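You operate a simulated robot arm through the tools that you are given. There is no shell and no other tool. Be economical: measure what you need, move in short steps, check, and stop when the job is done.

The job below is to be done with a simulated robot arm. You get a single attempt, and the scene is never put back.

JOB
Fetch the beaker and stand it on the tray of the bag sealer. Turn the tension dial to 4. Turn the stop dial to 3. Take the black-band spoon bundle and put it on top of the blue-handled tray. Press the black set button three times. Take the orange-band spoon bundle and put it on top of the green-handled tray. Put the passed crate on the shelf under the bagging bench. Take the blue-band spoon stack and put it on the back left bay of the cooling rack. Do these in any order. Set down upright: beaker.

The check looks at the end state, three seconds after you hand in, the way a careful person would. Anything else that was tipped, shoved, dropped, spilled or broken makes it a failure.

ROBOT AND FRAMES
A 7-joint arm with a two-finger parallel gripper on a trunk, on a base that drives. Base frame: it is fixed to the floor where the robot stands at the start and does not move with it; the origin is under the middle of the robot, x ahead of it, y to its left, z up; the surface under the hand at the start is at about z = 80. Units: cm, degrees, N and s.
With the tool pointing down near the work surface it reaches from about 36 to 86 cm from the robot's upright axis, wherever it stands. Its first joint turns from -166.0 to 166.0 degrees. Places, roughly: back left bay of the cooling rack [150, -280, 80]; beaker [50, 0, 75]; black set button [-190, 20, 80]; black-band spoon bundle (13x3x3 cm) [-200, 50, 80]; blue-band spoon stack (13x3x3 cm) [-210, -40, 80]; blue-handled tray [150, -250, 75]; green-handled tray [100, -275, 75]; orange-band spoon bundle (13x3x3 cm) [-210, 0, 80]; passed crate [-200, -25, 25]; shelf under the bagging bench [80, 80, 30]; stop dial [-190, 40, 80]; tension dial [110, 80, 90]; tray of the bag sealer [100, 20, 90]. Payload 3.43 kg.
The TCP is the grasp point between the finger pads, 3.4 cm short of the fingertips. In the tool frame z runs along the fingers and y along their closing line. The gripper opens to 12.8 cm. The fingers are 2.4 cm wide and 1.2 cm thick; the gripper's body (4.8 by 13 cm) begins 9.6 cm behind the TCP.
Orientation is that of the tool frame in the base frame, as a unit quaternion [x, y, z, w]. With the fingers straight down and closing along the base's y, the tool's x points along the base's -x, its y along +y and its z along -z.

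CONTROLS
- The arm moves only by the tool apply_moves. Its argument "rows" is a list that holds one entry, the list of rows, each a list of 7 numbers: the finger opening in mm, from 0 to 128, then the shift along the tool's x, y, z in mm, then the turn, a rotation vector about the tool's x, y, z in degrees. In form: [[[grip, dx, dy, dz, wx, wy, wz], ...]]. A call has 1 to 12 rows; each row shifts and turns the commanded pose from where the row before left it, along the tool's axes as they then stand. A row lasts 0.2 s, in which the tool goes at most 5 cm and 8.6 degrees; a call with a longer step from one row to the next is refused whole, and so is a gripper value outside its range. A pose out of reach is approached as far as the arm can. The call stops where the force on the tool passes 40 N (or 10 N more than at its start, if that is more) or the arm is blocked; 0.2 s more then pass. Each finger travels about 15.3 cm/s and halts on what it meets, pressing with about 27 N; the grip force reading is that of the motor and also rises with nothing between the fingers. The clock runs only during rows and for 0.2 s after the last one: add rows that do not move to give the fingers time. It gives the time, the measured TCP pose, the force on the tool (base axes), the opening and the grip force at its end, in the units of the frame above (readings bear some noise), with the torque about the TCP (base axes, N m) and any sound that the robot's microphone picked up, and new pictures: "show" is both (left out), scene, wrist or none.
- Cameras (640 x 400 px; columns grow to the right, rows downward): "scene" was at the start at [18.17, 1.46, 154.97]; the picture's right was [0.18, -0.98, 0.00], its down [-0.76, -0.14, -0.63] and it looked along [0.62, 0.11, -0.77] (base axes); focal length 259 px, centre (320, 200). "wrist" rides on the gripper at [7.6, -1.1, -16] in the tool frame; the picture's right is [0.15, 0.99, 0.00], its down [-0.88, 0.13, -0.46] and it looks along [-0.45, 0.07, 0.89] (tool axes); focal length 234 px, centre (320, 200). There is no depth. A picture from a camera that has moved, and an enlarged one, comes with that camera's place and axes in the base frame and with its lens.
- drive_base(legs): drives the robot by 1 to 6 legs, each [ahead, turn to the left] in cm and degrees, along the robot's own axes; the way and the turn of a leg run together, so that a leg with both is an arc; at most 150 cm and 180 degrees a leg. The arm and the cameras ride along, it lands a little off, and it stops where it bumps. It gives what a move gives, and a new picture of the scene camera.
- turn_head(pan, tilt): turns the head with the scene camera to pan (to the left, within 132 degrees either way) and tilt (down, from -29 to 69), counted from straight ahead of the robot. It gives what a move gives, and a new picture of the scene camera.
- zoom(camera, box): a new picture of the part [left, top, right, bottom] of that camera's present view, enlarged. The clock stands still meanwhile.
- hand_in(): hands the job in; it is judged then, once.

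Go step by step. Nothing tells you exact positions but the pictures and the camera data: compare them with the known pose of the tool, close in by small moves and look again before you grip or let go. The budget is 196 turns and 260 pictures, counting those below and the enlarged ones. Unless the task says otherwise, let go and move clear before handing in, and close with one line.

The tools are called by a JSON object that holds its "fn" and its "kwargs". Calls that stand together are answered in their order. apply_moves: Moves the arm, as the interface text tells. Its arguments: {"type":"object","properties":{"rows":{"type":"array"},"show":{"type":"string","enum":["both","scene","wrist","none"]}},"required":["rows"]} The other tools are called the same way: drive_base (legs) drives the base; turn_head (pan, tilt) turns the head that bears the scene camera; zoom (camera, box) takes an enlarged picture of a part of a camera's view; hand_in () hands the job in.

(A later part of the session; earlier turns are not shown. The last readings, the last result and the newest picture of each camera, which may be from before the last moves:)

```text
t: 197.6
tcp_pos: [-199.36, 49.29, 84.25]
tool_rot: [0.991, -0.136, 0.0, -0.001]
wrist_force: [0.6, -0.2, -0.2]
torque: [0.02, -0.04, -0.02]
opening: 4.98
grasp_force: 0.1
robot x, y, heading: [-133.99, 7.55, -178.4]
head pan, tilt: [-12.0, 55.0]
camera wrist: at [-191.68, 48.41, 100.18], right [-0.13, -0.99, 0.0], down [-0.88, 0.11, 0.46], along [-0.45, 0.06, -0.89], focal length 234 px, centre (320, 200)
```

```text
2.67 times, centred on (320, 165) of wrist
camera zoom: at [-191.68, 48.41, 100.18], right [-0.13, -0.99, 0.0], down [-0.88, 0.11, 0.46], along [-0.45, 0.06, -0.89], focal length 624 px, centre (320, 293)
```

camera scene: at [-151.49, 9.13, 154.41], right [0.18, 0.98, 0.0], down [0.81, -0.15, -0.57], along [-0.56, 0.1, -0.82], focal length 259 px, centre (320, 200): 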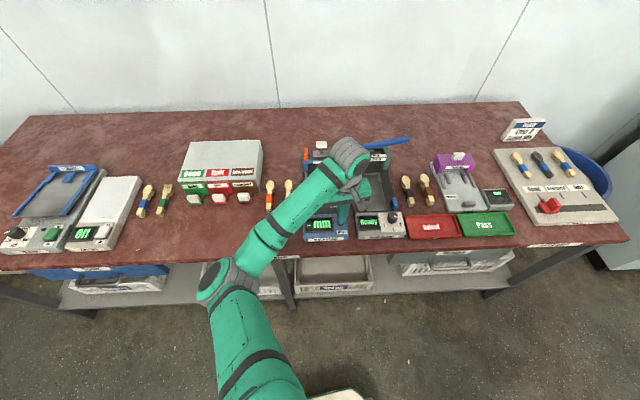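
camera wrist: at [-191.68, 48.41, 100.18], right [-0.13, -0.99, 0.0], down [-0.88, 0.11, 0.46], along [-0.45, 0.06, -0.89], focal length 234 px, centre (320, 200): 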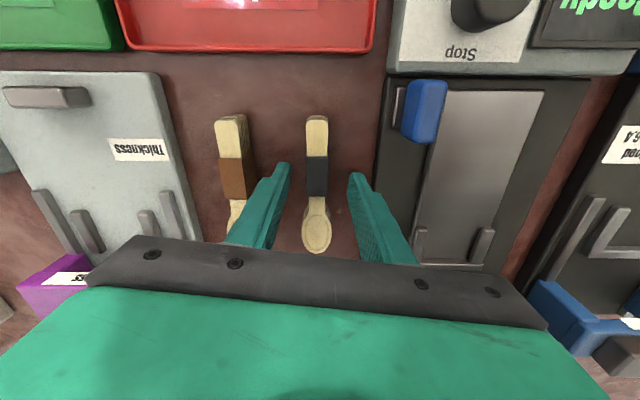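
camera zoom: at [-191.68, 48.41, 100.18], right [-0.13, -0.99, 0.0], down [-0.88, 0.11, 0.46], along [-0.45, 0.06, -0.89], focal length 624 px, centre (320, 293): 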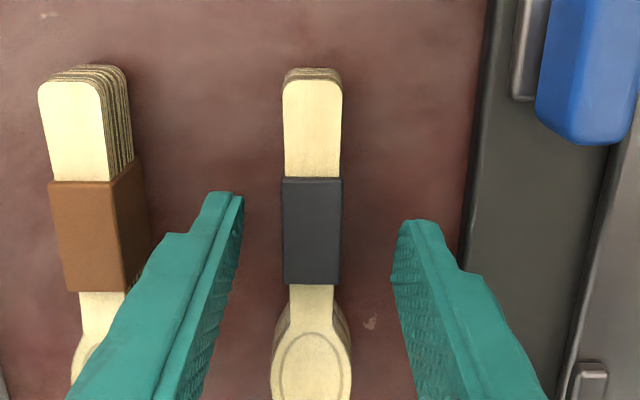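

{"fn": "apply_moves", "kwargs": {"rows": [[[20, 0, 0, 0, 0, 0, 0], [10, 0, 0, 0, 0, 0, 0], [10, 0, 0, 0, 0, 0, 0], [10, 0, 0, -20, 0, 0, 0], [10, 0, 0, -40, 0, 0, 0], [10, 0, 0, -40, 0, 0, 0], [10, 0, 0, -40, 0, 0, 0], [10, 0, 0, -40, 0, 0, 0], [10, 0, 0, -40, 0, 0, 0], [10, 0, 0, -40, 0, 0, 0], [10, 0, 0, -40, 0, 0, 0], [10, 0, 0, -40, 0, 0, 0]]], "show": "both"}}

```text
t: 200.2
tcp_pos: [-199.12, 49.13, 118.35]
tool_rot: [0.991, -0.136, 0.0, -0.001]
wrist_force: [0.3, -0.1, -0.4]
torque: [-0.05, -0.01, 0.0]
opening: 1.44
grasp_force: 27.3
robot x, y, heading: [-133.84, 7.78, -178.8]
head pan, tilt: [-12.0, 55.0]
camera scene: at [-151.55, 9.16, 154.4], right [0.18, 0.98, 0.0], down [0.81, -0.15, -0.57], along [-0.56, 0.1, -0.82], focal length 259 px, centre (320, 200)
camera wrist: at [-191.57, 48.37, 134.38], right [-0.13, -0.99, 0.0], down [-0.88, 0.11, 0.46], along [-0.45, 0.06, -0.89], focal length 234 px, centre (320, 200)
```

scene: 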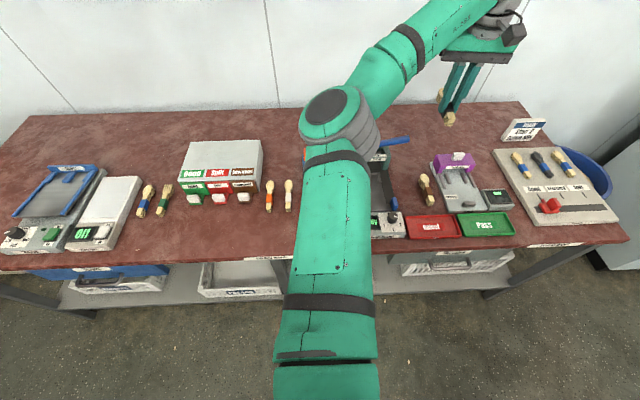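
wrist: 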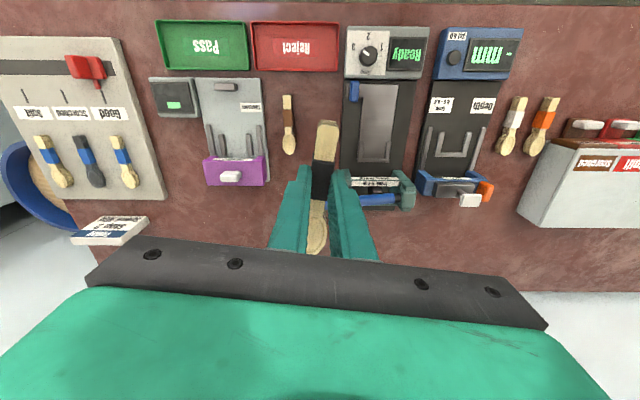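

The black-band bundle is held. I'll tuck the arm in and drive across to the rack area at about [130, -190].

{"fn": "apply_moves", "kwargs": {"rows": [[[10, 20, 40, 0, 0, 0, 0], [10, 20, 40, 0, 0, 0, 0], [10, 20, 40, 0, 0, 0, 0], [10, 20, 40, 0, 0, 0, 0], [10, 20, 40, 0, 0, 0, 0], [10, 20, 40, 0, 0, 0, 0], [10, 20, 40, 0, 0, 0, -5], [10, 20, 40, 0, 0, 0, -5], [10, 20, 40, 0, 0, 0, -5]]], "show": "none"}}

{"fn": "drive_base", "kwargs": {"legs": [[-25, 0], [0, 90], [95, 0], [0, 89], [120, 0], [110, 0]]}}

{"fn": "turn_head", "kwargs": {"pan": -90, "tilt": 30}}

```text
t: 202.2
tcp_pos: [-190.42, 9.86, 117.99]
tool_rot: [1.0, -0.006, 0.0, -0.001]
wrist_force: [-1.0, 0.8, 0.2]
torque: [-0.08, 0.0, 0.02]
opening: 1.44
grasp_force: 26.9
robot x, y, heading: [-133.83, 7.64, -178.3]
head pan, tilt: [-12.0, 55.0]
```

```text
t: 228.3
tcp_pos: [184.8, -80.29, 118.09]
tool_rot: [0.008, 1.0, -0.001, 0.001]
wrist_force: [0.0, -0.2, 0.0]
torque: [-0.01, -0.01, 0.01]
opening: 1.45
grasp_force: 27.1
robot x, y, heading: [128.27, -78.23, 1.2]
head pan, tilt: [-12.0, 55.0]
camera scene: at [146.22, -79.11, 154.41], right [-0.19, -0.98, 0.0], down [-0.8, 0.15, -0.57], along [0.56, -0.11, -0.82], focal length 259 px, centre (320, 200)
```

scene: 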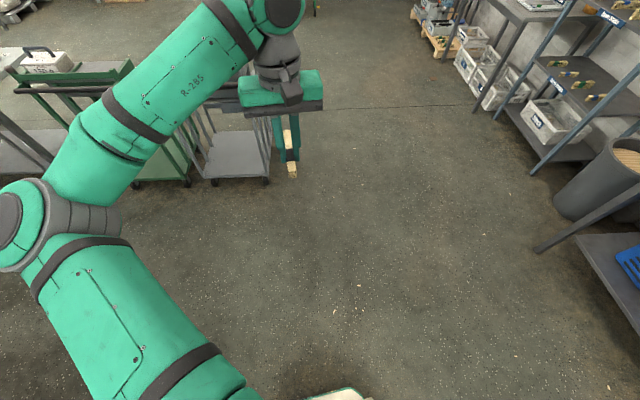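

```text
t: 229.8
tcp_pos: [184.82, -80.24, 117.98]
tool_rot: [0.008, 1.0, 0.0, 0.001]
wrist_force: [0.7, -0.8, -0.1]
torque: [0.0, 0.05, 0.03]
opening: 1.43
grasp_force: 26.9
robot x, y, heading: [128.55, -77.95, 1.0]
head pan, tilt: [-90.0, 30.0]
camera scene: at [139.34, -86.81, 158.01], right [-1.0, -0.02, 0.0], down [-0.01, 0.5, -0.87], along [0.02, -0.87, -0.5], focal length 259 px, centre (320, 200)
```

scene: 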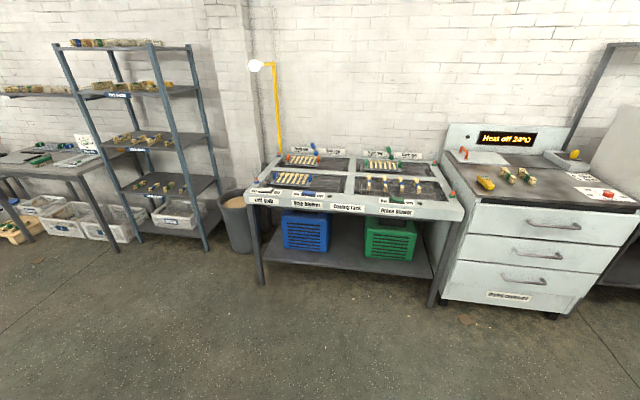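

The cooling rack with four bays is in view. Zooming to identify trays and handles.

{"fn": "zoom", "kwargs": {"camera": "scene", "box": [240, 130, 470, 290]}}

{"fn": "drive_base", "kwargs": {"legs": [[0, -91], [75, 0]]}}

{"fn": "turn_head", "kwargs": {"pan": 0, "tilt": 50}}

```text
2.50 times, centred on (355, 210) of scene
camera zoom: at [139.34, -86.81, 158.01], right [-1.0, -0.02, 0.0], down [-0.01, 0.5, -0.87], along [0.02, -0.87, -0.5], focal length 648 px, centre (232, 175)
```

zoom: 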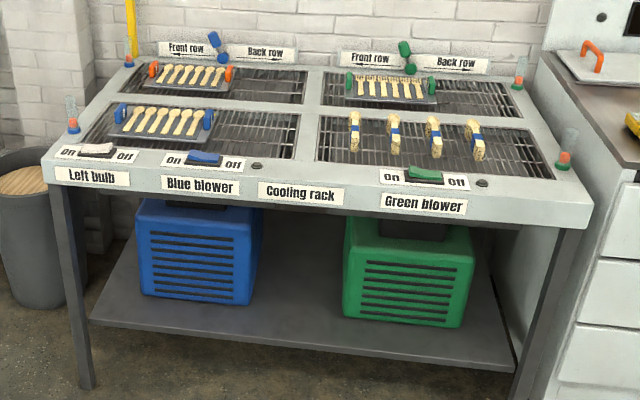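

```text
t: 231.8
tcp_pos: [180.67, -99.33, 118.03]
tool_rot: [0.182, 0.983, -0.001, 0.001]
wrist_force: [0.2, -0.7, -0.7]
torque: [0.01, 0.02, 0.0]
opening: 1.45
grasp_force: 26.7
robot x, y, heading: [128.68, -77.9, -18.7]
head pan, tilt: [-90.0, 30.0]
stopped in leg 1: the robot was blocked; the commanded pose is now the measured one
camera scene: at [135.74, -89.93, 158.01], right [-0.95, 0.32, 0.0], down [0.16, 0.47, -0.87], along [-0.28, -0.82, -0.5], focal length 259 px, centre (320, 200)
```

scene: 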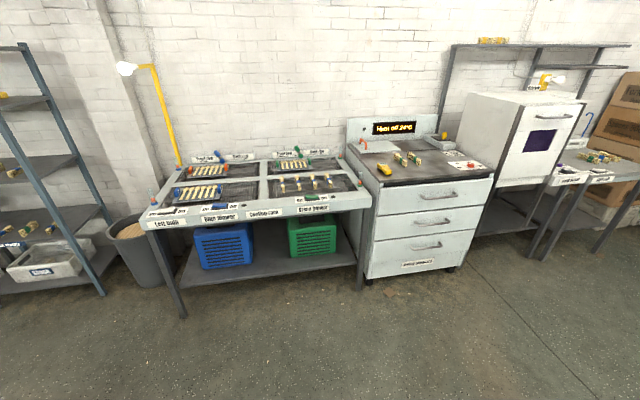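

```text
t: 233.4
tcp_pos: [180.61, -99.52, 118.0]
tool_rot: [0.183, 0.983, -0.002, 0.001]
wrist_force: [-0.3, -0.3, -1.2]
torque: [0.01, 0.01, 0.02]
opening: 1.44
grasp_force: 27.3
robot x, y, heading: [128.18, -78.01, -18.8]
head pan, tilt: [0.0, 50.0]
camera scene: at [145.92, -83.81, 155.06], right [-0.32, -0.95, 0.0], down [-0.73, 0.24, -0.64], along [0.61, -0.21, -0.77], focal length 259 px, centre (320, 200)
```

scene: 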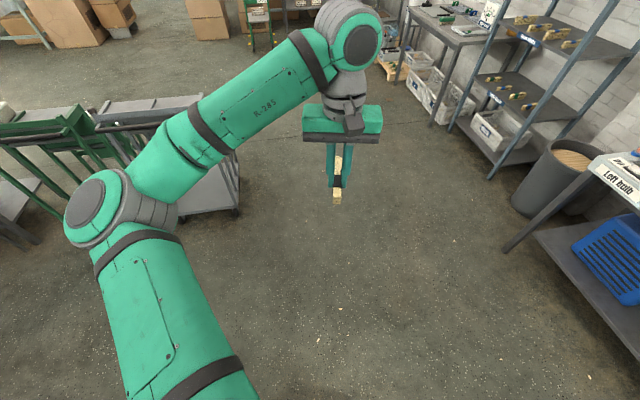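

The turn was blocked — my base's tail likely met the bench's corner leg. I'll drive ahead, away from the bench, before turning to the rack.

{"fn": "drive_base", "kwargs": {"legs": [[38, 0], [0, -71.5], [90, 0]]}}

{"fn": "turn_head", "kwargs": {"pan": 0, "tilt": 45}}

```text
t: 243.7
tcp_pos: [163.94, -236.33, 117.97]
tool_rot: [0.717, 0.697, -0.001, 0.0]
wrist_force: [-0.5, 0.4, -0.8]
torque: [0.02, 0.01, 0.0]
opening: 1.43
grasp_force: 27.3
robot x, y, heading: [166.73, -180.11, -89.0]
head pan, tilt: [0.0, 50.0]
camera scene: at [167.06, -198.06, 155.06], right [-1.0, -0.02, 0.0], down [-0.01, 0.77, -0.64], along [0.01, -0.64, -0.77], focal length 259 px, centre (320, 200)
```

scene: 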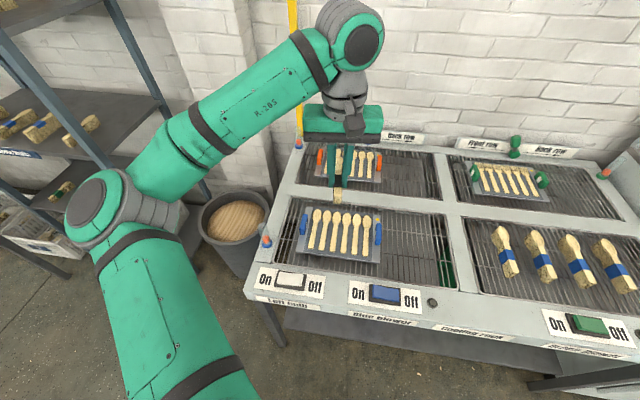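

```text
t: 244.3
tcp_pos: [163.95, -236.22, 117.95]
tool_rot: [0.716, 0.698, -0.001, 0.0]
wrist_force: [0.0, 0.5, 0.3]
torque: [0.06, -0.01, 0.02]
opening: 1.43
grasp_force: 26.8
robot x, y, heading: [166.62, -179.95, -88.7]
head pan, tilt: [0.0, 45.0]
camera scene: at [167.07, -198.49, 155.75], right [-1.0, -0.02, 0.0], down [-0.01, 0.71, -0.71], along [0.01, -0.71, -0.71], focal length 259 px, centre (320, 200)
```

scene: 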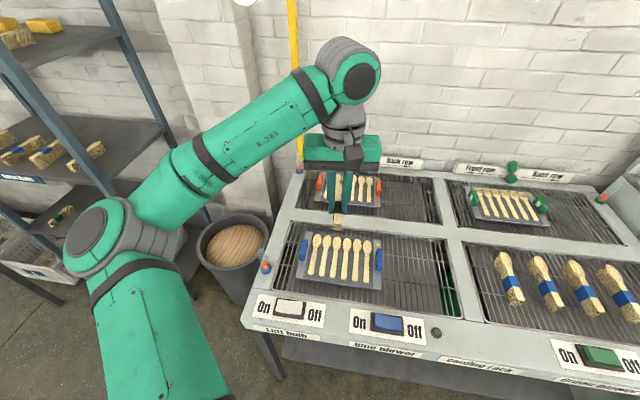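

The blue-handled tray with six spoons is centred near [161.6, -243.5]. I'll lay the bundle crosswise over the spoons: shift over it and rotate the tool by 90°.

{"fn": "apply_moves", "kwargs": {"rows": [[[10, -35, -12, 0, 0, 0, 0], [10, -35, -10, 0, 0, 0, 0], [10, 0, 0, 0, 0, 0, -8.2], [10, 0, 0, 0, 0, 0, -8.2], [10, 0, 0, 0, 0, 0, -8.2], [10, 0, 0, 0, 0, 0, -8.2], [10, 0, 0, 0, 0, 0, -8.2], [10, 0, 0, 0, 0, 0, -8.2], [10, 0, 0, 0, 0, 0, -8.2], [10, 0, 0, 0, 0, 0, -8.2], [10, 0, 0, 0, 0, 0, -8.2], [10, 0, 0, 0, 0, 0, -8.2]]], "show": "none"}}

{"fn": "apply_moves", "kwargs": {"rows": [[[10, 0, 0, 30, 0, 0, -6.5], [10, 0, 0, 40, 0, 0, 0], [10, 0, 0, 40, 0, 0, 0], [10, 0, 0, 40, 0, 0, 0], [10, 0, 0, 0, 0, 0, 0]]], "show": "both"}}

{"fn": "zoom", "kwargs": {"camera": "scene", "box": [270, 190, 410, 310]}}

```text
t: 246.9
tcp_pos: [161.5, -243.25, 118.07]
tool_rot: [0.081, 0.997, -0.001, -0.001]
wrist_force: [-0.3, 0.4, -0.6]
torque: [-0.01, 0.04, -0.01]
opening: 1.44
grasp_force: 26.7
robot x, y, heading: [166.66, -180.2, -89.0]
head pan, tilt: [0.0, 45.0]
```

```text
t: 248.1
tcp_pos: [161.53, -243.01, 102.92]
tool_rot: [0.027, 1.0, -0.001, -0.001]
wrist_force: [0.2, -0.2, -0.9]
torque: [0.01, 0.0, 0.0]
opening: 1.44
grasp_force: 27.0
robot x, y, heading: [166.41, -179.89, -88.7]
head pan, tilt: [0.0, 45.0]
camera scene: at [167.07, -198.49, 155.75], right [-1.0, -0.02, 0.0], down [-0.01, 0.71, -0.71], along [0.01, -0.71, -0.71], focal length 259 px, centre (320, 200)
camera wrist: at [153.97, -243.53, 118.92], right [-0.09, 1.0, 0.0], down [0.89, 0.09, 0.45], along [0.45, 0.04, -0.89], focal length 234 px, centre (320, 200)
```

scene: 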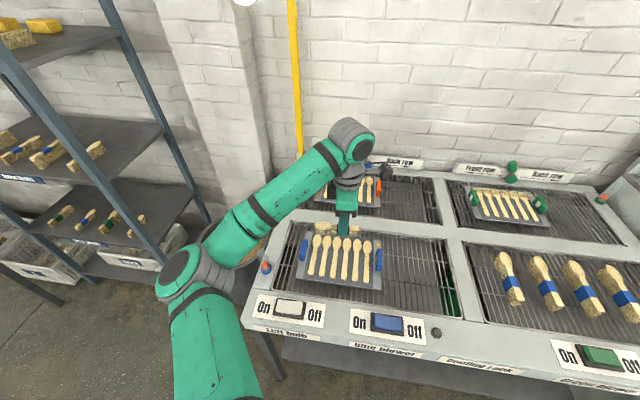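
wrist: 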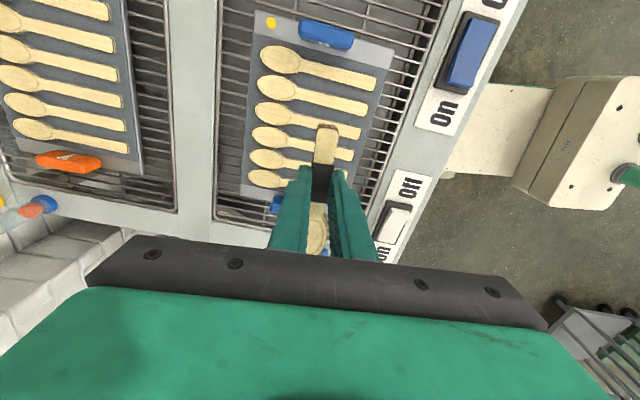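

```text
3.33 times, centred on (340, 250) of scene
camera zoom: at [167.07, -198.49, 155.75], right [-1.0, -0.02, 0.0], down [-0.01, 0.71, -0.71], along [0.01, -0.71, -0.71], focal length 864 px, centre (253, 33)
```

zoom: 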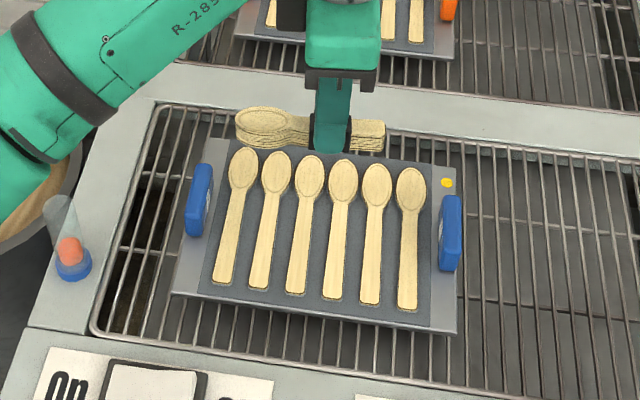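

{"fn": "apply_moves", "kwargs": {"rows": [[[10, 0, 20, 20, 0, 0, 0], [10, 0, 0, 40, 0, 0, 0], [10, 0, 0, 40, 0, 0, 0], [10, 0, 0, 20, 0, 0, 0], [10, 0, 0, 0, 0, 0, 0]]], "show": "wrist"}}

{"fn": "zoom", "kwargs": {"camera": "scene", "box": [270, 210, 410, 310]}}

```text
t: 249.3
tcp_pos: [161.38, -241.08, 90.95]
tool_rot: [0.027, 1.0, -0.002, -0.001]
wrist_force: [-0.3, 0.3, -0.4]
torque: [-0.01, 0.0, 0.0]
opening: 1.45
grasp_force: 27.3
robot x, y, heading: [166.54, -179.92, -89.0]
head pan, tilt: [0.0, 45.0]
camera wrist: at [153.85, -241.67, 106.95], right [-0.09, 1.0, 0.0], down [0.89, 0.08, 0.45], along [0.45, 0.04, -0.89], focal length 234 px, centre (320, 200)
```

wrist: 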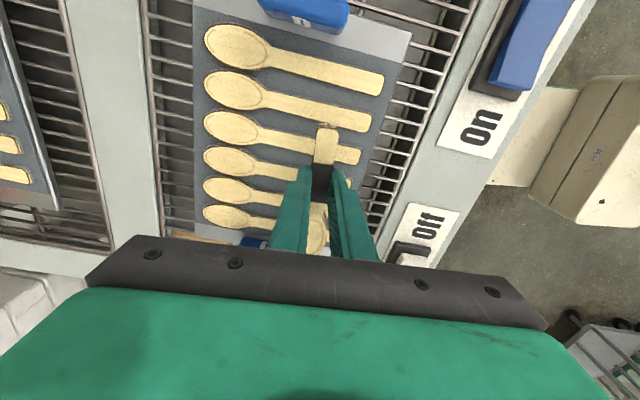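

```text
4.00 times, centred on (340, 260) of scene
camera zoom: at [167.07, -198.49, 155.75], right [-1.0, -0.02, 0.0], down [-0.01, 0.71, -0.71], along [0.01, -0.71, -0.71], focal length 1037 px, centre (240, -40)
```

zoom: 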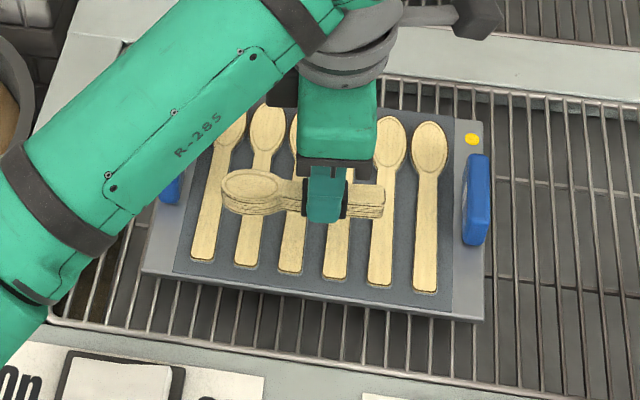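

{"fn": "apply_moves", "kwargs": {"rows": [[[10, 0, 0, 15, 0, 0, 0], [10, 0, 0, 10, 0, 0, 0], [10, 0, 0, 4, 0, 0, 0], [10, 0, 0, 3, 0, 0, 0], [10, 0, 0, 0, 0, 0, 0]]], "show": "none"}}

{"fn": "zoom", "kwargs": {"camera": "scene", "box": [270, 210, 410, 310]}}

```text
t: 250.5
tcp_pos: [161.56, -241.33, 87.73]
tool_rot: [0.026, 1.0, -0.002, -0.001]
wrist_force: [0.0, -0.1, 0.7]
torque: [-0.01, 0.01, -0.01]
opening: 1.44
grasp_force: 27.0
robot x, y, heading: [166.45, -179.79, -88.9]
head pan, tilt: [0.0, 45.0]
```

```text
4.00 times, centred on (340, 260) of scene
camera zoom: at [167.06, -198.49, 155.75], right [-1.0, -0.02, 0.0], down [-0.01, 0.71, -0.71], along [0.01, -0.71, -0.71], focal length 1037 px, centre (240, -40)
```

zoom: 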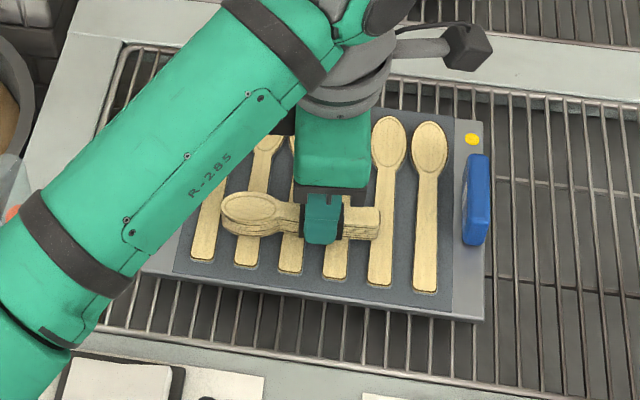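

{"fn": "apply_moves", "kwargs": {"rows": [[[10, 0, 0, 3, 0, 0, 0], [10, 0, 0, 3, 0, 0, 0], [10, 0, 0, 0, 0, 0, 0]]], "show": "none"}}

{"fn": "apply_moves", "kwargs": {"rows": [[[10, 0, 0, 3, 0, 0, 0], [10, 0, 0, 2, 0, 0, 0], [10, 0, 0, 0, 0, 0, 0]]], "show": "none"}}

{"fn": "zoom", "kwargs": {"camera": "scene", "box": [270, 210, 410, 310]}}

```text
t: 251.3
tcp_pos: [161.53, -241.18, 87.4]
tool_rot: [0.026, 1.0, -0.002, -0.001]
wrist_force: [-2.9, 1.1, 24.3]
torque: [0.03, -0.37, 0.02]
opening: 1.43
grasp_force: 26.6
robot x, y, heading: [166.56, -179.67, -88.9]
head pan, tilt: [0.0, 45.0]
```

```text
t: 252.1
tcp_pos: [161.57, -241.03, 86.81]
tool_rot: [0.026, 1.0, -0.002, -0.001]
wrist_force: [-2.0, -3.2, 26.9]
torque: [-0.07, 0.04, -0.02]
opening: 1.43
grasp_force: 26.8
robot x, y, heading: [166.95, -179.86, -88.9]
head pan, tilt: [0.0, 45.0]
```

```text
4.00 times, centred on (340, 260) of scene
camera zoom: at [167.06, -198.43, 155.76], right [-1.0, -0.02, 0.0], down [-0.01, 0.71, -0.71], along [0.01, -0.71, -0.71], focal length 1037 px, centre (240, -40)
```

zoom: 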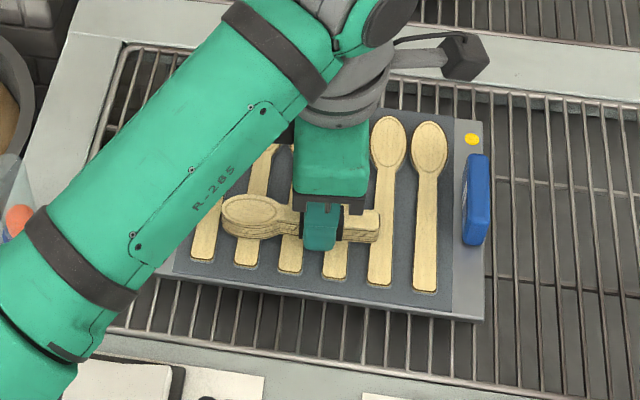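

It rests on the spoons. Easing up 3 mm, releasing, and rising.

{"fn": "apply_moves", "kwargs": {"rows": [[[10, 0, 0, -3, 0, 0, 0], [16, 0, 0, 0, 0, 0, 0], [25, 0, 0, 0, 0, 0, 0], [45, 0, 0, 0, 0, 0, 0], [45, 0, 0, -20, 0, 0, 0], [45, 0, 0, -40, 0, 0, 0], [45, 0, 0, -40, 0, 0, 0], [45, 0, 0, -40, 0, 0, 0], [45, 0, 0, -40, 0, 0, 0], [45, 0, 0, -40, 0, 0, 0], [45, 0, 0, -40, 0, 0, 0], [45, 0, 0, 0, 0, 0, 0]]], "show": "both"}}

{"fn": "zoom", "kwargs": {"camera": "scene", "box": [270, 210, 410, 310]}}

```text
t: 254.7
tcp_pos: [161.54, -241.18, 113.24]
tool_rot: [0.026, 1.0, -0.001, -0.001]
wrist_force: [0.5, -0.1, 0.8]
torque: [-0.02, 0.03, 0.03]
opening: 4.5
grasp_force: 0.0
robot x, y, heading: [166.74, -180.02, -89.1]
head pan, tilt: [0.0, 45.0]
camera scene: at [167.07, -198.49, 155.75], right [-1.0, -0.02, 0.0], down [-0.01, 0.71, -0.71], along [0.01, -0.71, -0.71], focal length 259 px, centre (320, 200)
camera wrist: at [153.89, -241.72, 129.22], right [-0.09, 1.0, 0.0], down [0.89, 0.08, 0.45], along [0.45, 0.04, -0.89], focal length 234 px, centre (320, 200)
```

scene: 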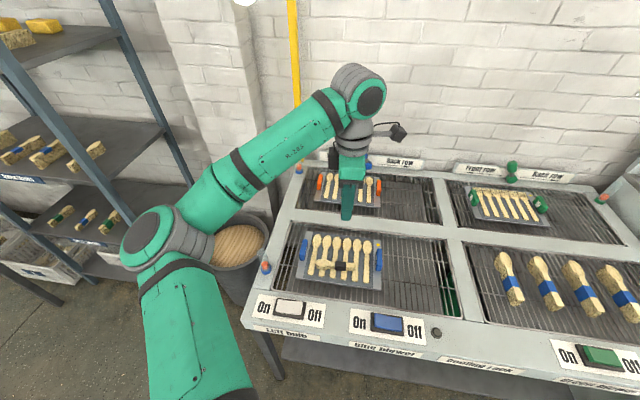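
wrist: 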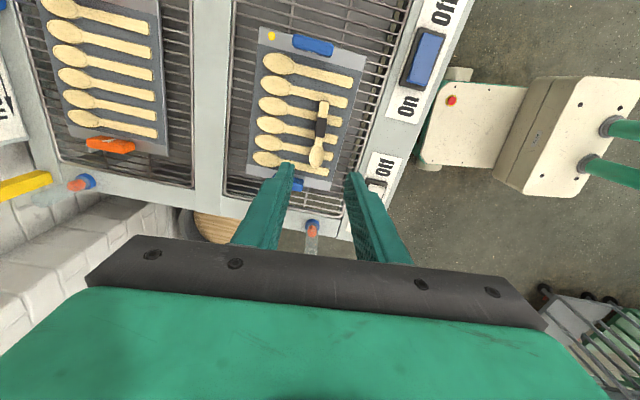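

```text
4.00 times, centred on (340, 260) of scene
camera zoom: at [167.07, -198.49, 155.75], right [-1.0, -0.02, 0.0], down [-0.01, 0.71, -0.71], along [0.01, -0.71, -0.71], focal length 1037 px, centre (240, -40)
```

zoom: 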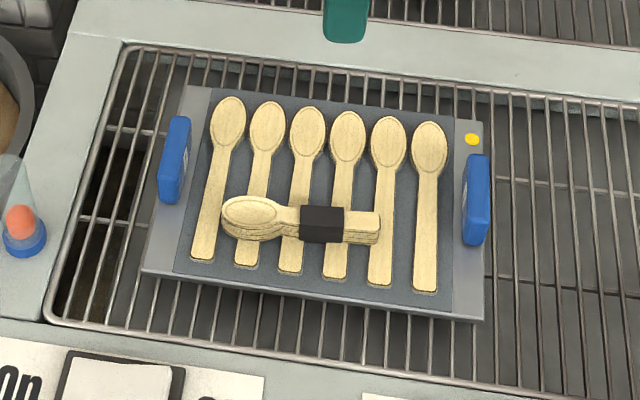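

The black bundle rests squarely on the blue-handled tray. I'll unwind the tool and go back for the orange-band bundle.

{"fn": "apply_moves", "kwargs": {"rows": [[[60, 0, 0, 0, 0, 0, 8.1], [60, 0, 0, 0, 0, 0, 8.1], [60, 0, 0, 0, 0, 0, 8.1], [60, 0, 0, 0, 0, 0, 8.1], [60, 0, 0, 0, 0, 0, 8.1], [60, 0, 0, 0, 0, 0, 8.1], [60, 0, 0, 0, 0, 0, 8.1], [60, 0, 0, 0, 0, 0, 8.1], [60, 0, 0, 0, 0, 0, 8.1], [60, 0, 0, 0, 0, 0, 8.1], [60, 30, 0, -20, 0, 0, 7.5], [60, 30, 0, -20, 0, 0, 0]]], "show": "none"}}

{"fn": "drive_base", "kwargs": {"legs": [[-90, 0], [0, -91], [140, 0], [135, 0], [0, -90], [92, 0]]}}

{"fn": "turn_head", "kwargs": {"pan": 0, "tilt": 55}}

```text
t: 257.3
tcp_pos: [161.49, -235.3, 116.88]
tool_rot: [0.716, 0.698, -0.001, -0.001]
wrist_force: [-0.8, -0.3, 0.0]
torque: [0.01, 0.01, -0.01]
opening: 5.99
grasp_force: 0.0
robot x, y, heading: [166.77, -179.89, -88.6]
head pan, tilt: [0.0, 45.0]
```

```text
t: 288.1
tcp_pos: [-102.89, 62.09, 116.86]
tool_rot: [-0.687, 0.727, 0.0, 0.001]
wrist_force: [-0.5, 0.6, -0.4]
torque: [-0.01, 0.01, 0.0]
opening: 6.02
grasp_force: 0.0
robot x, y, heading: [-109.87, 6.94, 89.4]
head pan, tilt: [0.0, 45.0]
camera scene: at [-109.36, 25.67, 155.75], right [1.0, -0.01, 0.0], down [-0.01, -0.71, -0.71], along [0.01, 0.71, -0.71], focal length 259 px, centre (320, 200)
```

scene: 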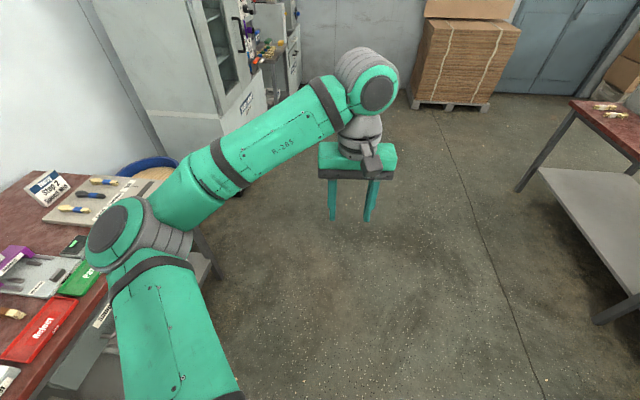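

```text
t: 288.9
tcp_pos: [-102.8, 62.06, 117.0]
tool_rot: [-0.687, 0.727, 0.0, 0.001]
wrist_force: [-1.3, -0.3, 0.1]
torque: [-0.01, 0.01, -0.03]
opening: 6.01
grasp_force: 0.0
robot x, y, heading: [-109.74, 7.37, 89.4]
head pan, tilt: [0.0, 55.0]
camera scene: at [-109.37, 24.75, 154.41], right [1.0, -0.01, 0.0], down [-0.01, -0.82, -0.57], along [0.01, 0.57, -0.82], focal length 259 px, centre (320, 200)
```

scene: 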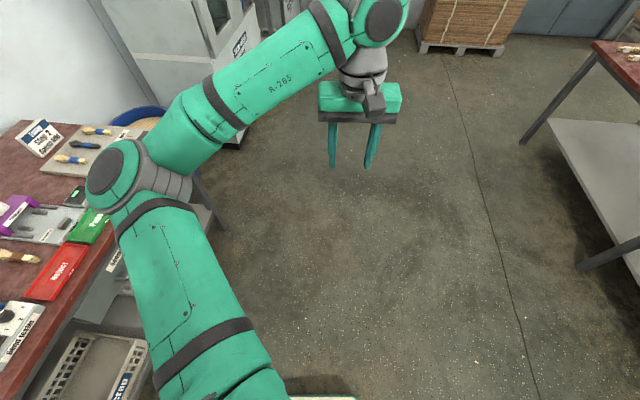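

{"fn": "drive_base", "kwargs": {"legs": [[0, 90.5], [22, 0]]}}

{"fn": "zoom", "kwargs": {"camera": "scene", "box": [120, 130, 380, 290]}}

```text
t: 294.8
tcp_pos: [-187.1, 16.45, 116.97]
tool_rot: [0.999, -0.044, -0.002, -0.001]
wrist_force: [0.0, 0.5, -0.5]
torque: [-0.03, -0.03, 0.01]
opening: 6.0
grasp_force: 0.0
robot x, y, heading: [-131.91, 7.78, 177.9]
head pan, tilt: [0.0, 55.0]
camera scene: at [-149.72, 8.72, 154.41], right [0.04, 1.0, 0.0], down [0.82, -0.04, -0.57], along [-0.57, 0.02, -0.82], focal length 259 px, centre (320, 200)
```

scene: 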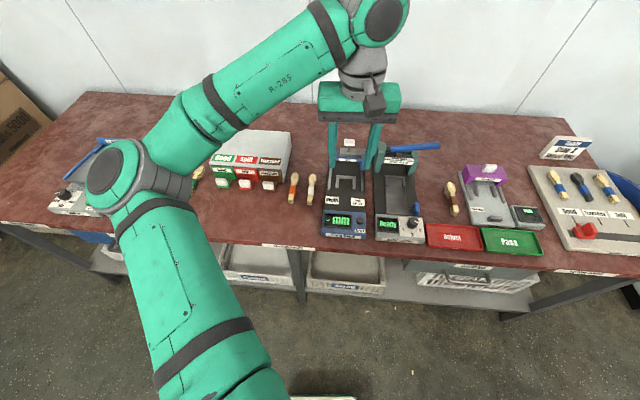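

```text
2.46 times, centred on (250, 210) of scene
camera zoom: at [-149.72, 8.72, 154.41], right [0.04, 1.0, 0.0], down [0.82, -0.04, -0.57], along [-0.57, 0.02, -0.82], focal length 638 px, centre (492, 175)
```

zoom: 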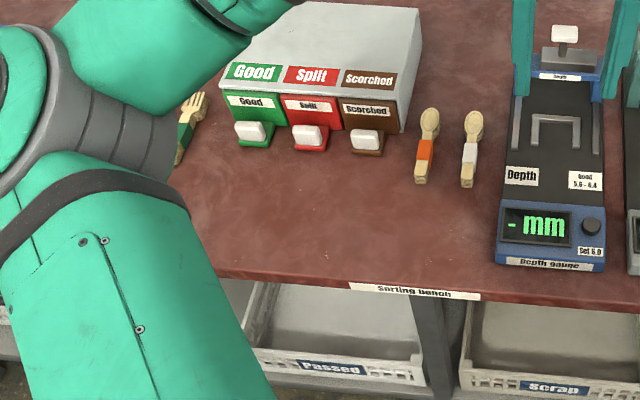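

Orange bundle band is near [-204.7, 1.2], and the tool is already parallel to it. Moving above it.

{"fn": "apply_moves", "kwargs": {"rows": [[[50, -32.4, 33.4, 0, 0, 0, 0], [50, -32.4, 33.4, 0, 0, 0, 0], [50, -32.4, 33.4, 0, 0, 0, 0], [50, -32.4, 33.4, 0, 0, 0, 0], [50, -32.4, 33.4, 0, 0, 0, 0], [50, 0, 0, 40, 0, 0, 0], [50, 0, 0, 40, 0, 0, 0], [50, 0, 0, 40, 0, 0, 0], [50, 0, 0, 40, 0, 0, 0], [50, 0, 0, 40, 0, 0, 0], [50, 0, 0, 40, 0, 0, 0], [50, 0, 0, 0, 0, 0, 0]]], "show": "wrist"}}

{"fn": "zoom", "kwargs": {"camera": "wrist", "box": [220, 90, 420, 240]}}

```text
t: 297.4
tcp_pos: [-204.53, 1.16, 93.1]
tool_rot: [0.999, -0.044, 0.0, -0.001]
wrist_force: [0.1, -0.9, 0.2]
torque: [0.0, 0.03, 0.04]
opening: 5.0
grasp_force: 0.1
robot x, y, heading: [-132.23, 8.17, 177.8]
head pan, tilt: [0.0, 55.0]
camera wrist: at [-196.96, 1.83, 109.06], right [0.06, -1.0, 0.0], down [-0.89, -0.05, 0.46], along [-0.46, -0.03, -0.89], focal length 234 px, centre (320, 200)
```

wrist: 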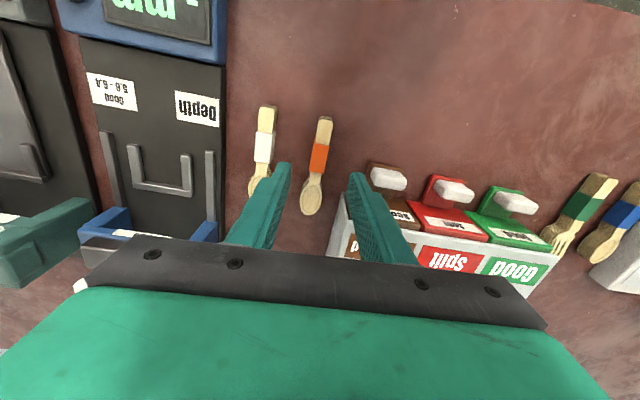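

```text
2.67 times, centred on (320, 165) of wrist
camera zoom: at [-196.96, 1.83, 109.06], right [0.06, -1.0, 0.0], down [-0.89, -0.05, 0.46], along [-0.46, -0.03, -0.89], focal length 624 px, centre (320, 293)
```

zoom: 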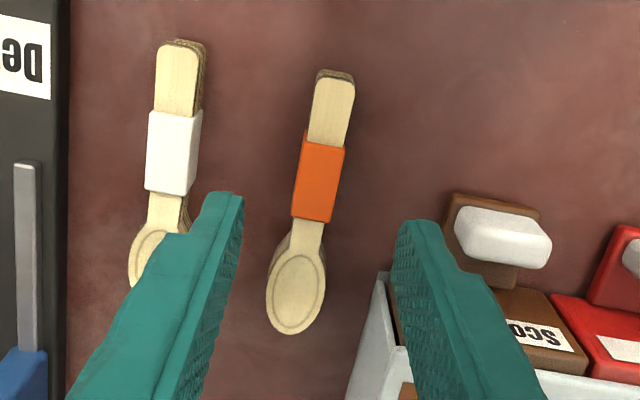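

The bundle is aligned. Descend, grip, lift.

{"fn": "apply_moves", "kwargs": {"rows": [[[50, 0, 0, 30, 0, 0, 0], [50, 0, 0, 30, 0, 0, 0], [50, 0, 0, 20, 0, 0, 0], [50, 0, 0, 9, 0, 0, 0], [50, 0, 0, 0, 0, 0, 0]]], "show": "wrist"}}

{"fn": "apply_moves", "kwargs": {"rows": [[[20, 0, 0, 0, 0, 0, 0], [10, 0, 0, 0, 0, 0, 0], [10, 0, 0, 0, 0, 0, 0], [10, 0, 0, -20, 0, 0, 0], [10, 0, 0, -40, 0, 0, 0], [10, 0, 0, -40, 0, 0, 0], [10, 0, 0, -40, 0, 0, 0], [10, 0, 0, -40, 0, 0, 0], [10, 0, 0, -40, 0, 0, 0], [10, 0, 0, -40, 0, 0, 0], [10, 20, 0, -40, 0, 0, 0], [10, 40, 0, -10, 0, 0, 0]]], "show": "wrist"}}

```text
t: 298.6
tcp_pos: [-204.62, 1.15, 83.95]
tool_rot: [0.999, -0.045, 0.0, -0.001]
wrist_force: [-1.1, -0.8, 1.0]
torque: [-0.02, 0.01, -0.01]
opening: 5.01
grasp_force: 0.1
robot x, y, heading: [-132.66, 7.82, 177.4]
head pan, tilt: [0.0, 55.0]
camera wrist: at [-197.0, 1.74, 99.99], right [0.06, -1.0, 0.0], down [-0.89, -0.05, 0.46], along [-0.46, -0.02, -0.89], focal length 234 px, centre (320, 200)
```

wrist: 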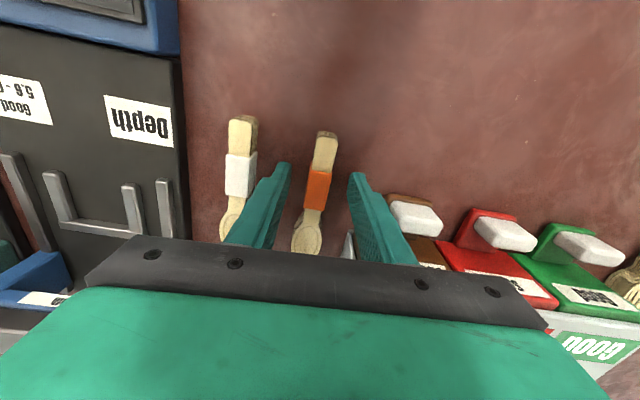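

```text
t: 301.2
tcp_pos: [-198.6, 0.78, 114.98]
tool_rot: [0.999, -0.044, 0.0, -0.001]
wrist_force: [-1.0, -0.6, -0.3]
torque: [-0.03, 0.0, -0.03]
opening: 1.45
grasp_force: 26.9
robot x, y, heading: [-132.31, 8.19, 177.4]
head pan, tilt: [0.0, 55.0]
camera wrist: at [-190.93, 1.42, 130.91], right [0.06, -1.0, 0.0], down [-0.89, -0.05, 0.46], along [-0.45, -0.02, -0.89], focal length 234 px, centre (320, 200)
```

wrist: 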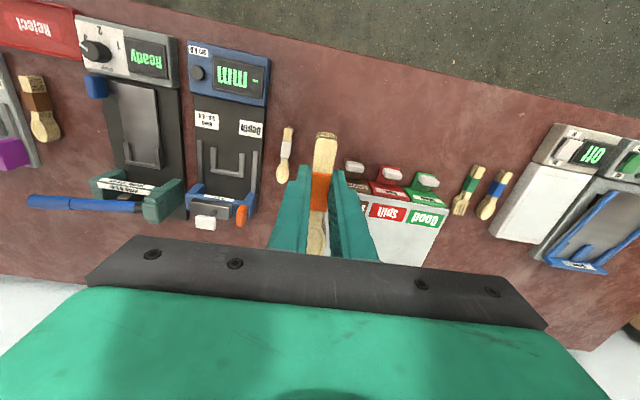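

Got the orange bundle. Driving to the rack, this time along y ≈ -117 for clearance.

{"fn": "apply_moves", "kwargs": {"rows": [[[10, 40, 0, 0, 0, 0, -2], [10, 40, 0, 0, 0, 0, -2], [10, 40, 0, 0, 0, 0, 0]]], "show": "none"}}

{"fn": "drive_base", "kwargs": {"legs": [[-25, 0], [0, 92], [125, 0], [0, 90], [100, 0], [101, 0]]}}

```text
t: 302.0
tcp_pos: [-186.77, 0.0, 115.08]
tool_rot: [1.0, -0.01, -0.001, -0.001]
wrist_force: [0.9, 0.6, -0.2]
torque: [0.0, -0.06, 0.0]
opening: 1.43
grasp_force: 26.8
robot x, y, heading: [-132.41, 8.05, 177.6]
head pan, tilt: [0.0, 55.0]
```

```text
t: 328.0
tcp_pos: [144.1, -112.37, 115.15]
tool_rot: [-0.003, 1.0, 0.0, 0.0]
wrist_force: [-0.2, -1.1, 0.8]
torque: [0.03, 0.0, 0.0]
opening: 1.45
grasp_force: 26.6
robot x, y, heading: [89.97, -121.64, -1.1]
head pan, tilt: [0.0, 55.0]
camera scene: at [107.68, -121.93, 154.41], right [-0.02, -1.0, 0.0], down [-0.82, 0.01, -0.57], along [0.57, -0.01, -0.82], focal length 259 px, centre (320, 200)
```

scene: 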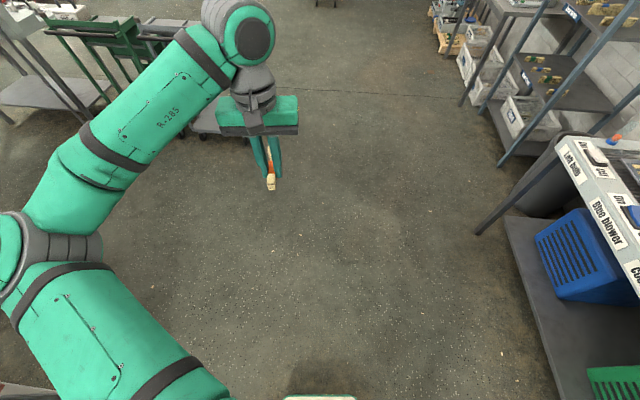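

{"fn": "drive_base", "kwargs": {"legs": [[5, -89], [66, 0]]}}

{"fn": "turn_head", "kwargs": {"pan": 0, "tilt": 45}}

{"fn": "zoom", "kwargs": {"camera": "scene", "box": [230, 120, 450, 290]}}

```text
t: 335.9
tcp_pos: [105.25, -244.65, 115.01]
tool_rot: [0.693, 0.721, 0.0, 0.0]
wrist_force: [-0.2, -0.1, -0.5]
torque: [0.0, -0.03, -0.03]
opening: 1.46
grasp_force: 27.0
robot x, y, heading: [94.22, -190.62, -89.3]
head pan, tilt: [0.0, 55.0]
camera scene: at [94.78, -208.24, 154.41], right [-1.0, -0.02, 0.0], down [-0.01, 0.82, -0.57], along [0.01, -0.57, -0.82], focal length 259 px, centre (320, 200)
```

scene: 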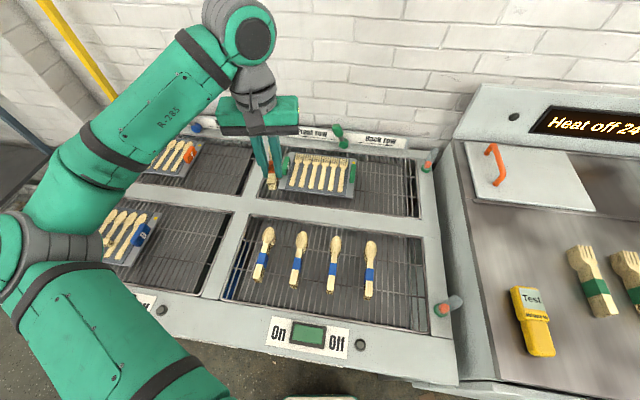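

```text
t: 336.6
tcp_pos: [105.5, -244.61, 115.11]
tool_rot: [0.693, 0.721, -0.001, -0.001]
wrist_force: [-0.4, 0.2, 0.6]
torque: [0.01, 0.01, 0.01]
opening: 1.45
grasp_force: 26.3
robot x, y, heading: [94.37, -190.66, -89.0]
head pan, tilt: [0.0, 45.0]
camera scene: at [94.79, -209.15, 155.74], right [-1.0, -0.02, 0.0], down [-0.01, 0.71, -0.71], along [0.01, -0.71, -0.71], focal length 259 px, centre (320, 200)
```

scene: 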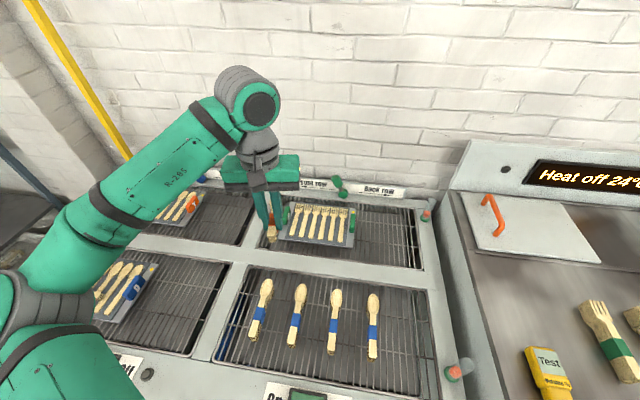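

```text
2.35 times, centred on (340, 205) of scene
camera zoom: at [94.79, -209.15, 155.74], right [-1.0, -0.02, 0.0], down [-0.01, 0.71, -0.71], along [0.01, -0.71, -0.71], focal length 610 px, centre (273, 188)
```

zoom: 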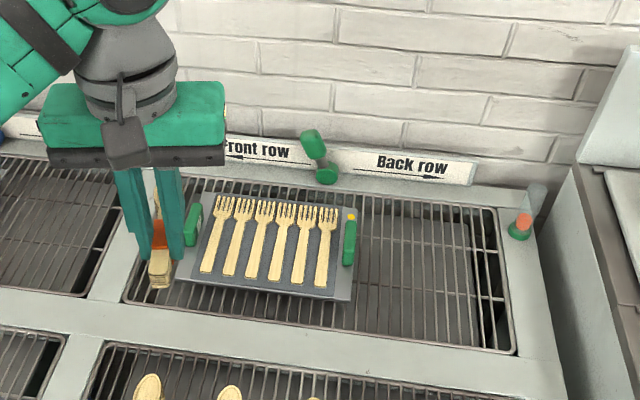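

Green-handled tray (forks) is centred near [96, -270]. I'll move over its handles region and rotate the tool to lay the bundle crosswise.

{"fn": "apply_moves", "kwargs": {"rows": [[[10, -45, -20.5, 0, 0, 0, 0], [10, -45, -20.5, 0, 0, 0, 0], [10, -45, -20.5, 0, 0, 0, 0], [10, -45, -20.5, 0, 0, 0, 0], [10, -45, -20.5, 0, 0, 0, 0], [10, 0, 0, 0, 0, 0, -8.2], [10, 0, 0, 0, 0, 0, -8.2], [10, 0, 0, 0, 0, 0, -8.2], [10, 0, 0, 0, 0, 0, -8.2], [10, 0, 0, 0, 0, 0, -8.2], [10, 0, 0, 0, 0, 0, -8.2], [10, 0, 0, 0, 0, 0, -8.2]]], "show": "none"}}

{"fn": "apply_moves", "kwargs": {"rows": [[[10, 0, 0, 20, 0, 0, -8.2], [10, 0, 0, 40, 0, 0, -8.2], [10, 0, 0, 40, 0, 0, -8.2], [10, 0, 0, 20, 0, 0, -4], [10, 0, 0, 0, 0, 0, 0]]], "show": "both"}}

{"fn": "zoom", "kwargs": {"camera": "scene", "box": [240, 180, 400, 280]}}

```text
t: 339.2
tcp_pos: [96.04, -267.57, 115.13]
tool_rot: [0.261, 0.965, -0.001, 0.0]
wrist_force: [0.0, 0.8, 0.0]
torque: [0.0, -0.05, 0.01]
opening: 1.46
grasp_force: 26.8
robot x, y, heading: [94.5, -190.43, -89.0]
head pan, tilt: [0.0, 45.0]
```

```text
t: 340.4
tcp_pos: [95.95, -267.51, 103.18]
tool_rot: [0.014, 1.0, -0.001, -0.001]
wrist_force: [-1.2, -0.2, -0.4]
torque: [0.0, -0.02, -0.01]
opening: 1.44
grasp_force: 26.5
robot x, y, heading: [94.49, -190.34, -89.2]
head pan, tilt: [0.0, 45.0]
camera scene: at [94.79, -209.16, 155.75], right [-1.0, -0.02, 0.0], down [-0.01, 0.71, -0.71], along [0.01, -0.71, -0.71], focal length 259 px, centre (320, 200)
camera wrist: at [88.37, -268.19, 119.19], right [-0.12, 0.99, 0.0], down [0.88, 0.11, 0.45], along [0.45, 0.05, -0.89], focal length 234 px, centre (320, 200)
```

scene: 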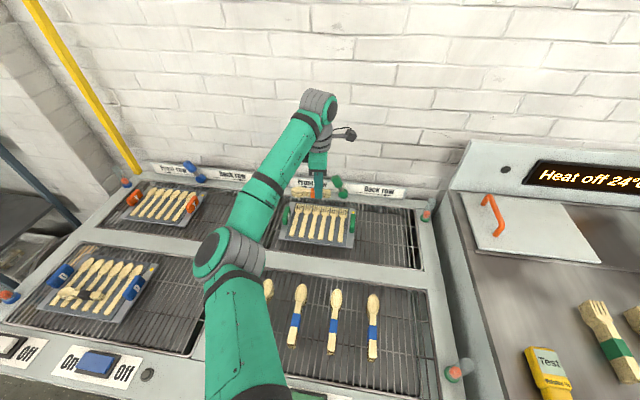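
wrist: 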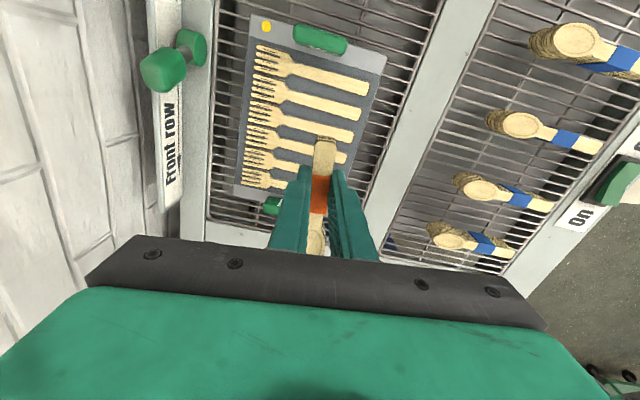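

```text
4.00 times, centred on (320, 230) of scene
camera zoom: at [94.79, -209.16, 155.75], right [-1.0, -0.02, 0.0], down [-0.01, 0.71, -0.71], along [0.01, -0.71, -0.71], focal length 1037 px, centre (320, 80)
```

zoom: 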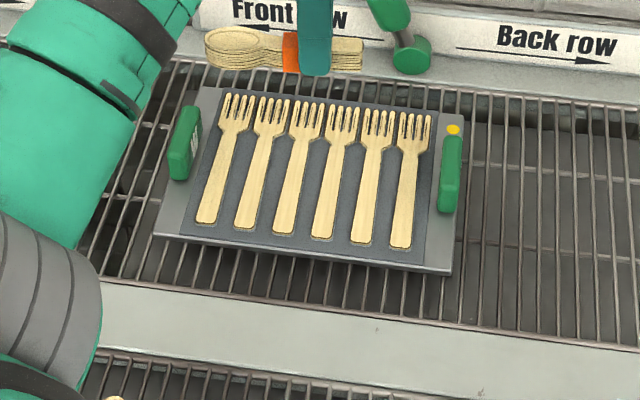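

The elbow is getting low at this stretch; I'll pull the tool back 7 cm and drive 7 cm closer, then continue. I'll also shift the bundle 2 cm to centre it on the forks.

{"fn": "apply_moves", "kwargs": {"rows": [[[10, 0, 35, -20, 0, 0, 0], [10, 0, 35, -20, 0, 0, 0], [10, 20, 0, 0, 0, 0, 0]]], "show": "none"}}

{"fn": "drive_base", "kwargs": {"legs": [[7, 0]]}}

{"fn": "zoom", "kwargs": {"camera": "scene", "box": [240, 170, 400, 290]}}

```text
t: 341.2
tcp_pos: [94.17, -260.52, 107.1]
tool_rot: [0.015, 1.0, -0.001, -0.001]
wrist_force: [0.6, -0.2, -0.3]
torque: [0.02, 0.04, 0.0]
opening: 1.44
grasp_force: 27.0
robot x, y, heading: [94.31, -190.97, -89.3]
head pan, tilt: [0.0, 45.0]
```

```text
t: 342.3
tcp_pos: [94.14, -267.76, 107.06]
tool_rot: [0.015, 1.0, 0.0, -0.001]
wrist_force: [-0.5, -0.3, 0.0]
torque: [0.0, 0.01, 0.01]
opening: 1.43
grasp_force: 26.5
robot x, y, heading: [94.74, -198.24, -88.6]
head pan, tilt: [0.0, 45.0]
camera scene: at [94.9, -216.28, 155.75], right [-1.0, -0.02, 0.0], down [-0.01, 0.71, -0.71], along [0.01, -0.71, -0.71], focal length 259 px, centre (320, 200)
```

scene: 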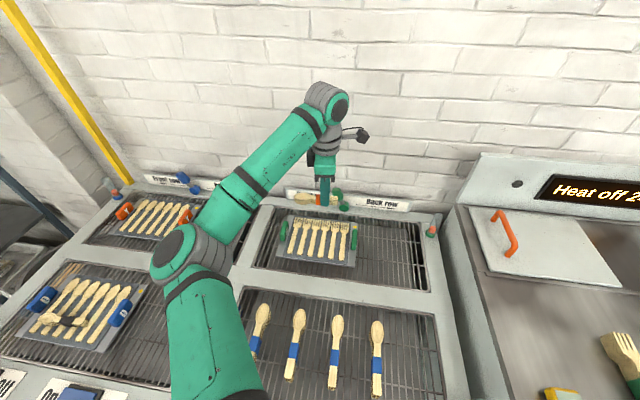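

```text
3.33 times, centred on (320, 230) of scene
camera zoom: at [94.9, -216.28, 155.75], right [-1.0, -0.02, 0.0], down [-0.01, 0.71, -0.71], along [0.01, -0.71, -0.71], focal length 864 px, centre (320, 100)
```

zoom: 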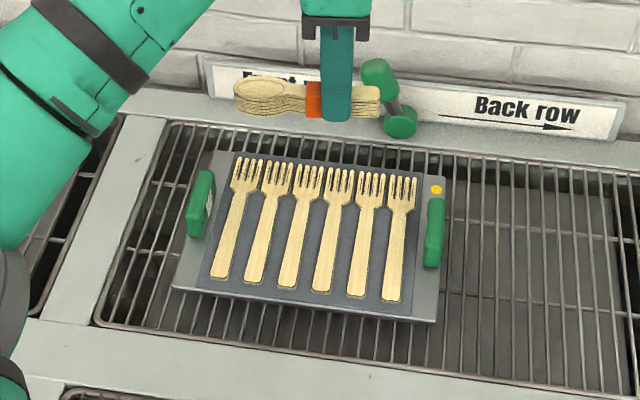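

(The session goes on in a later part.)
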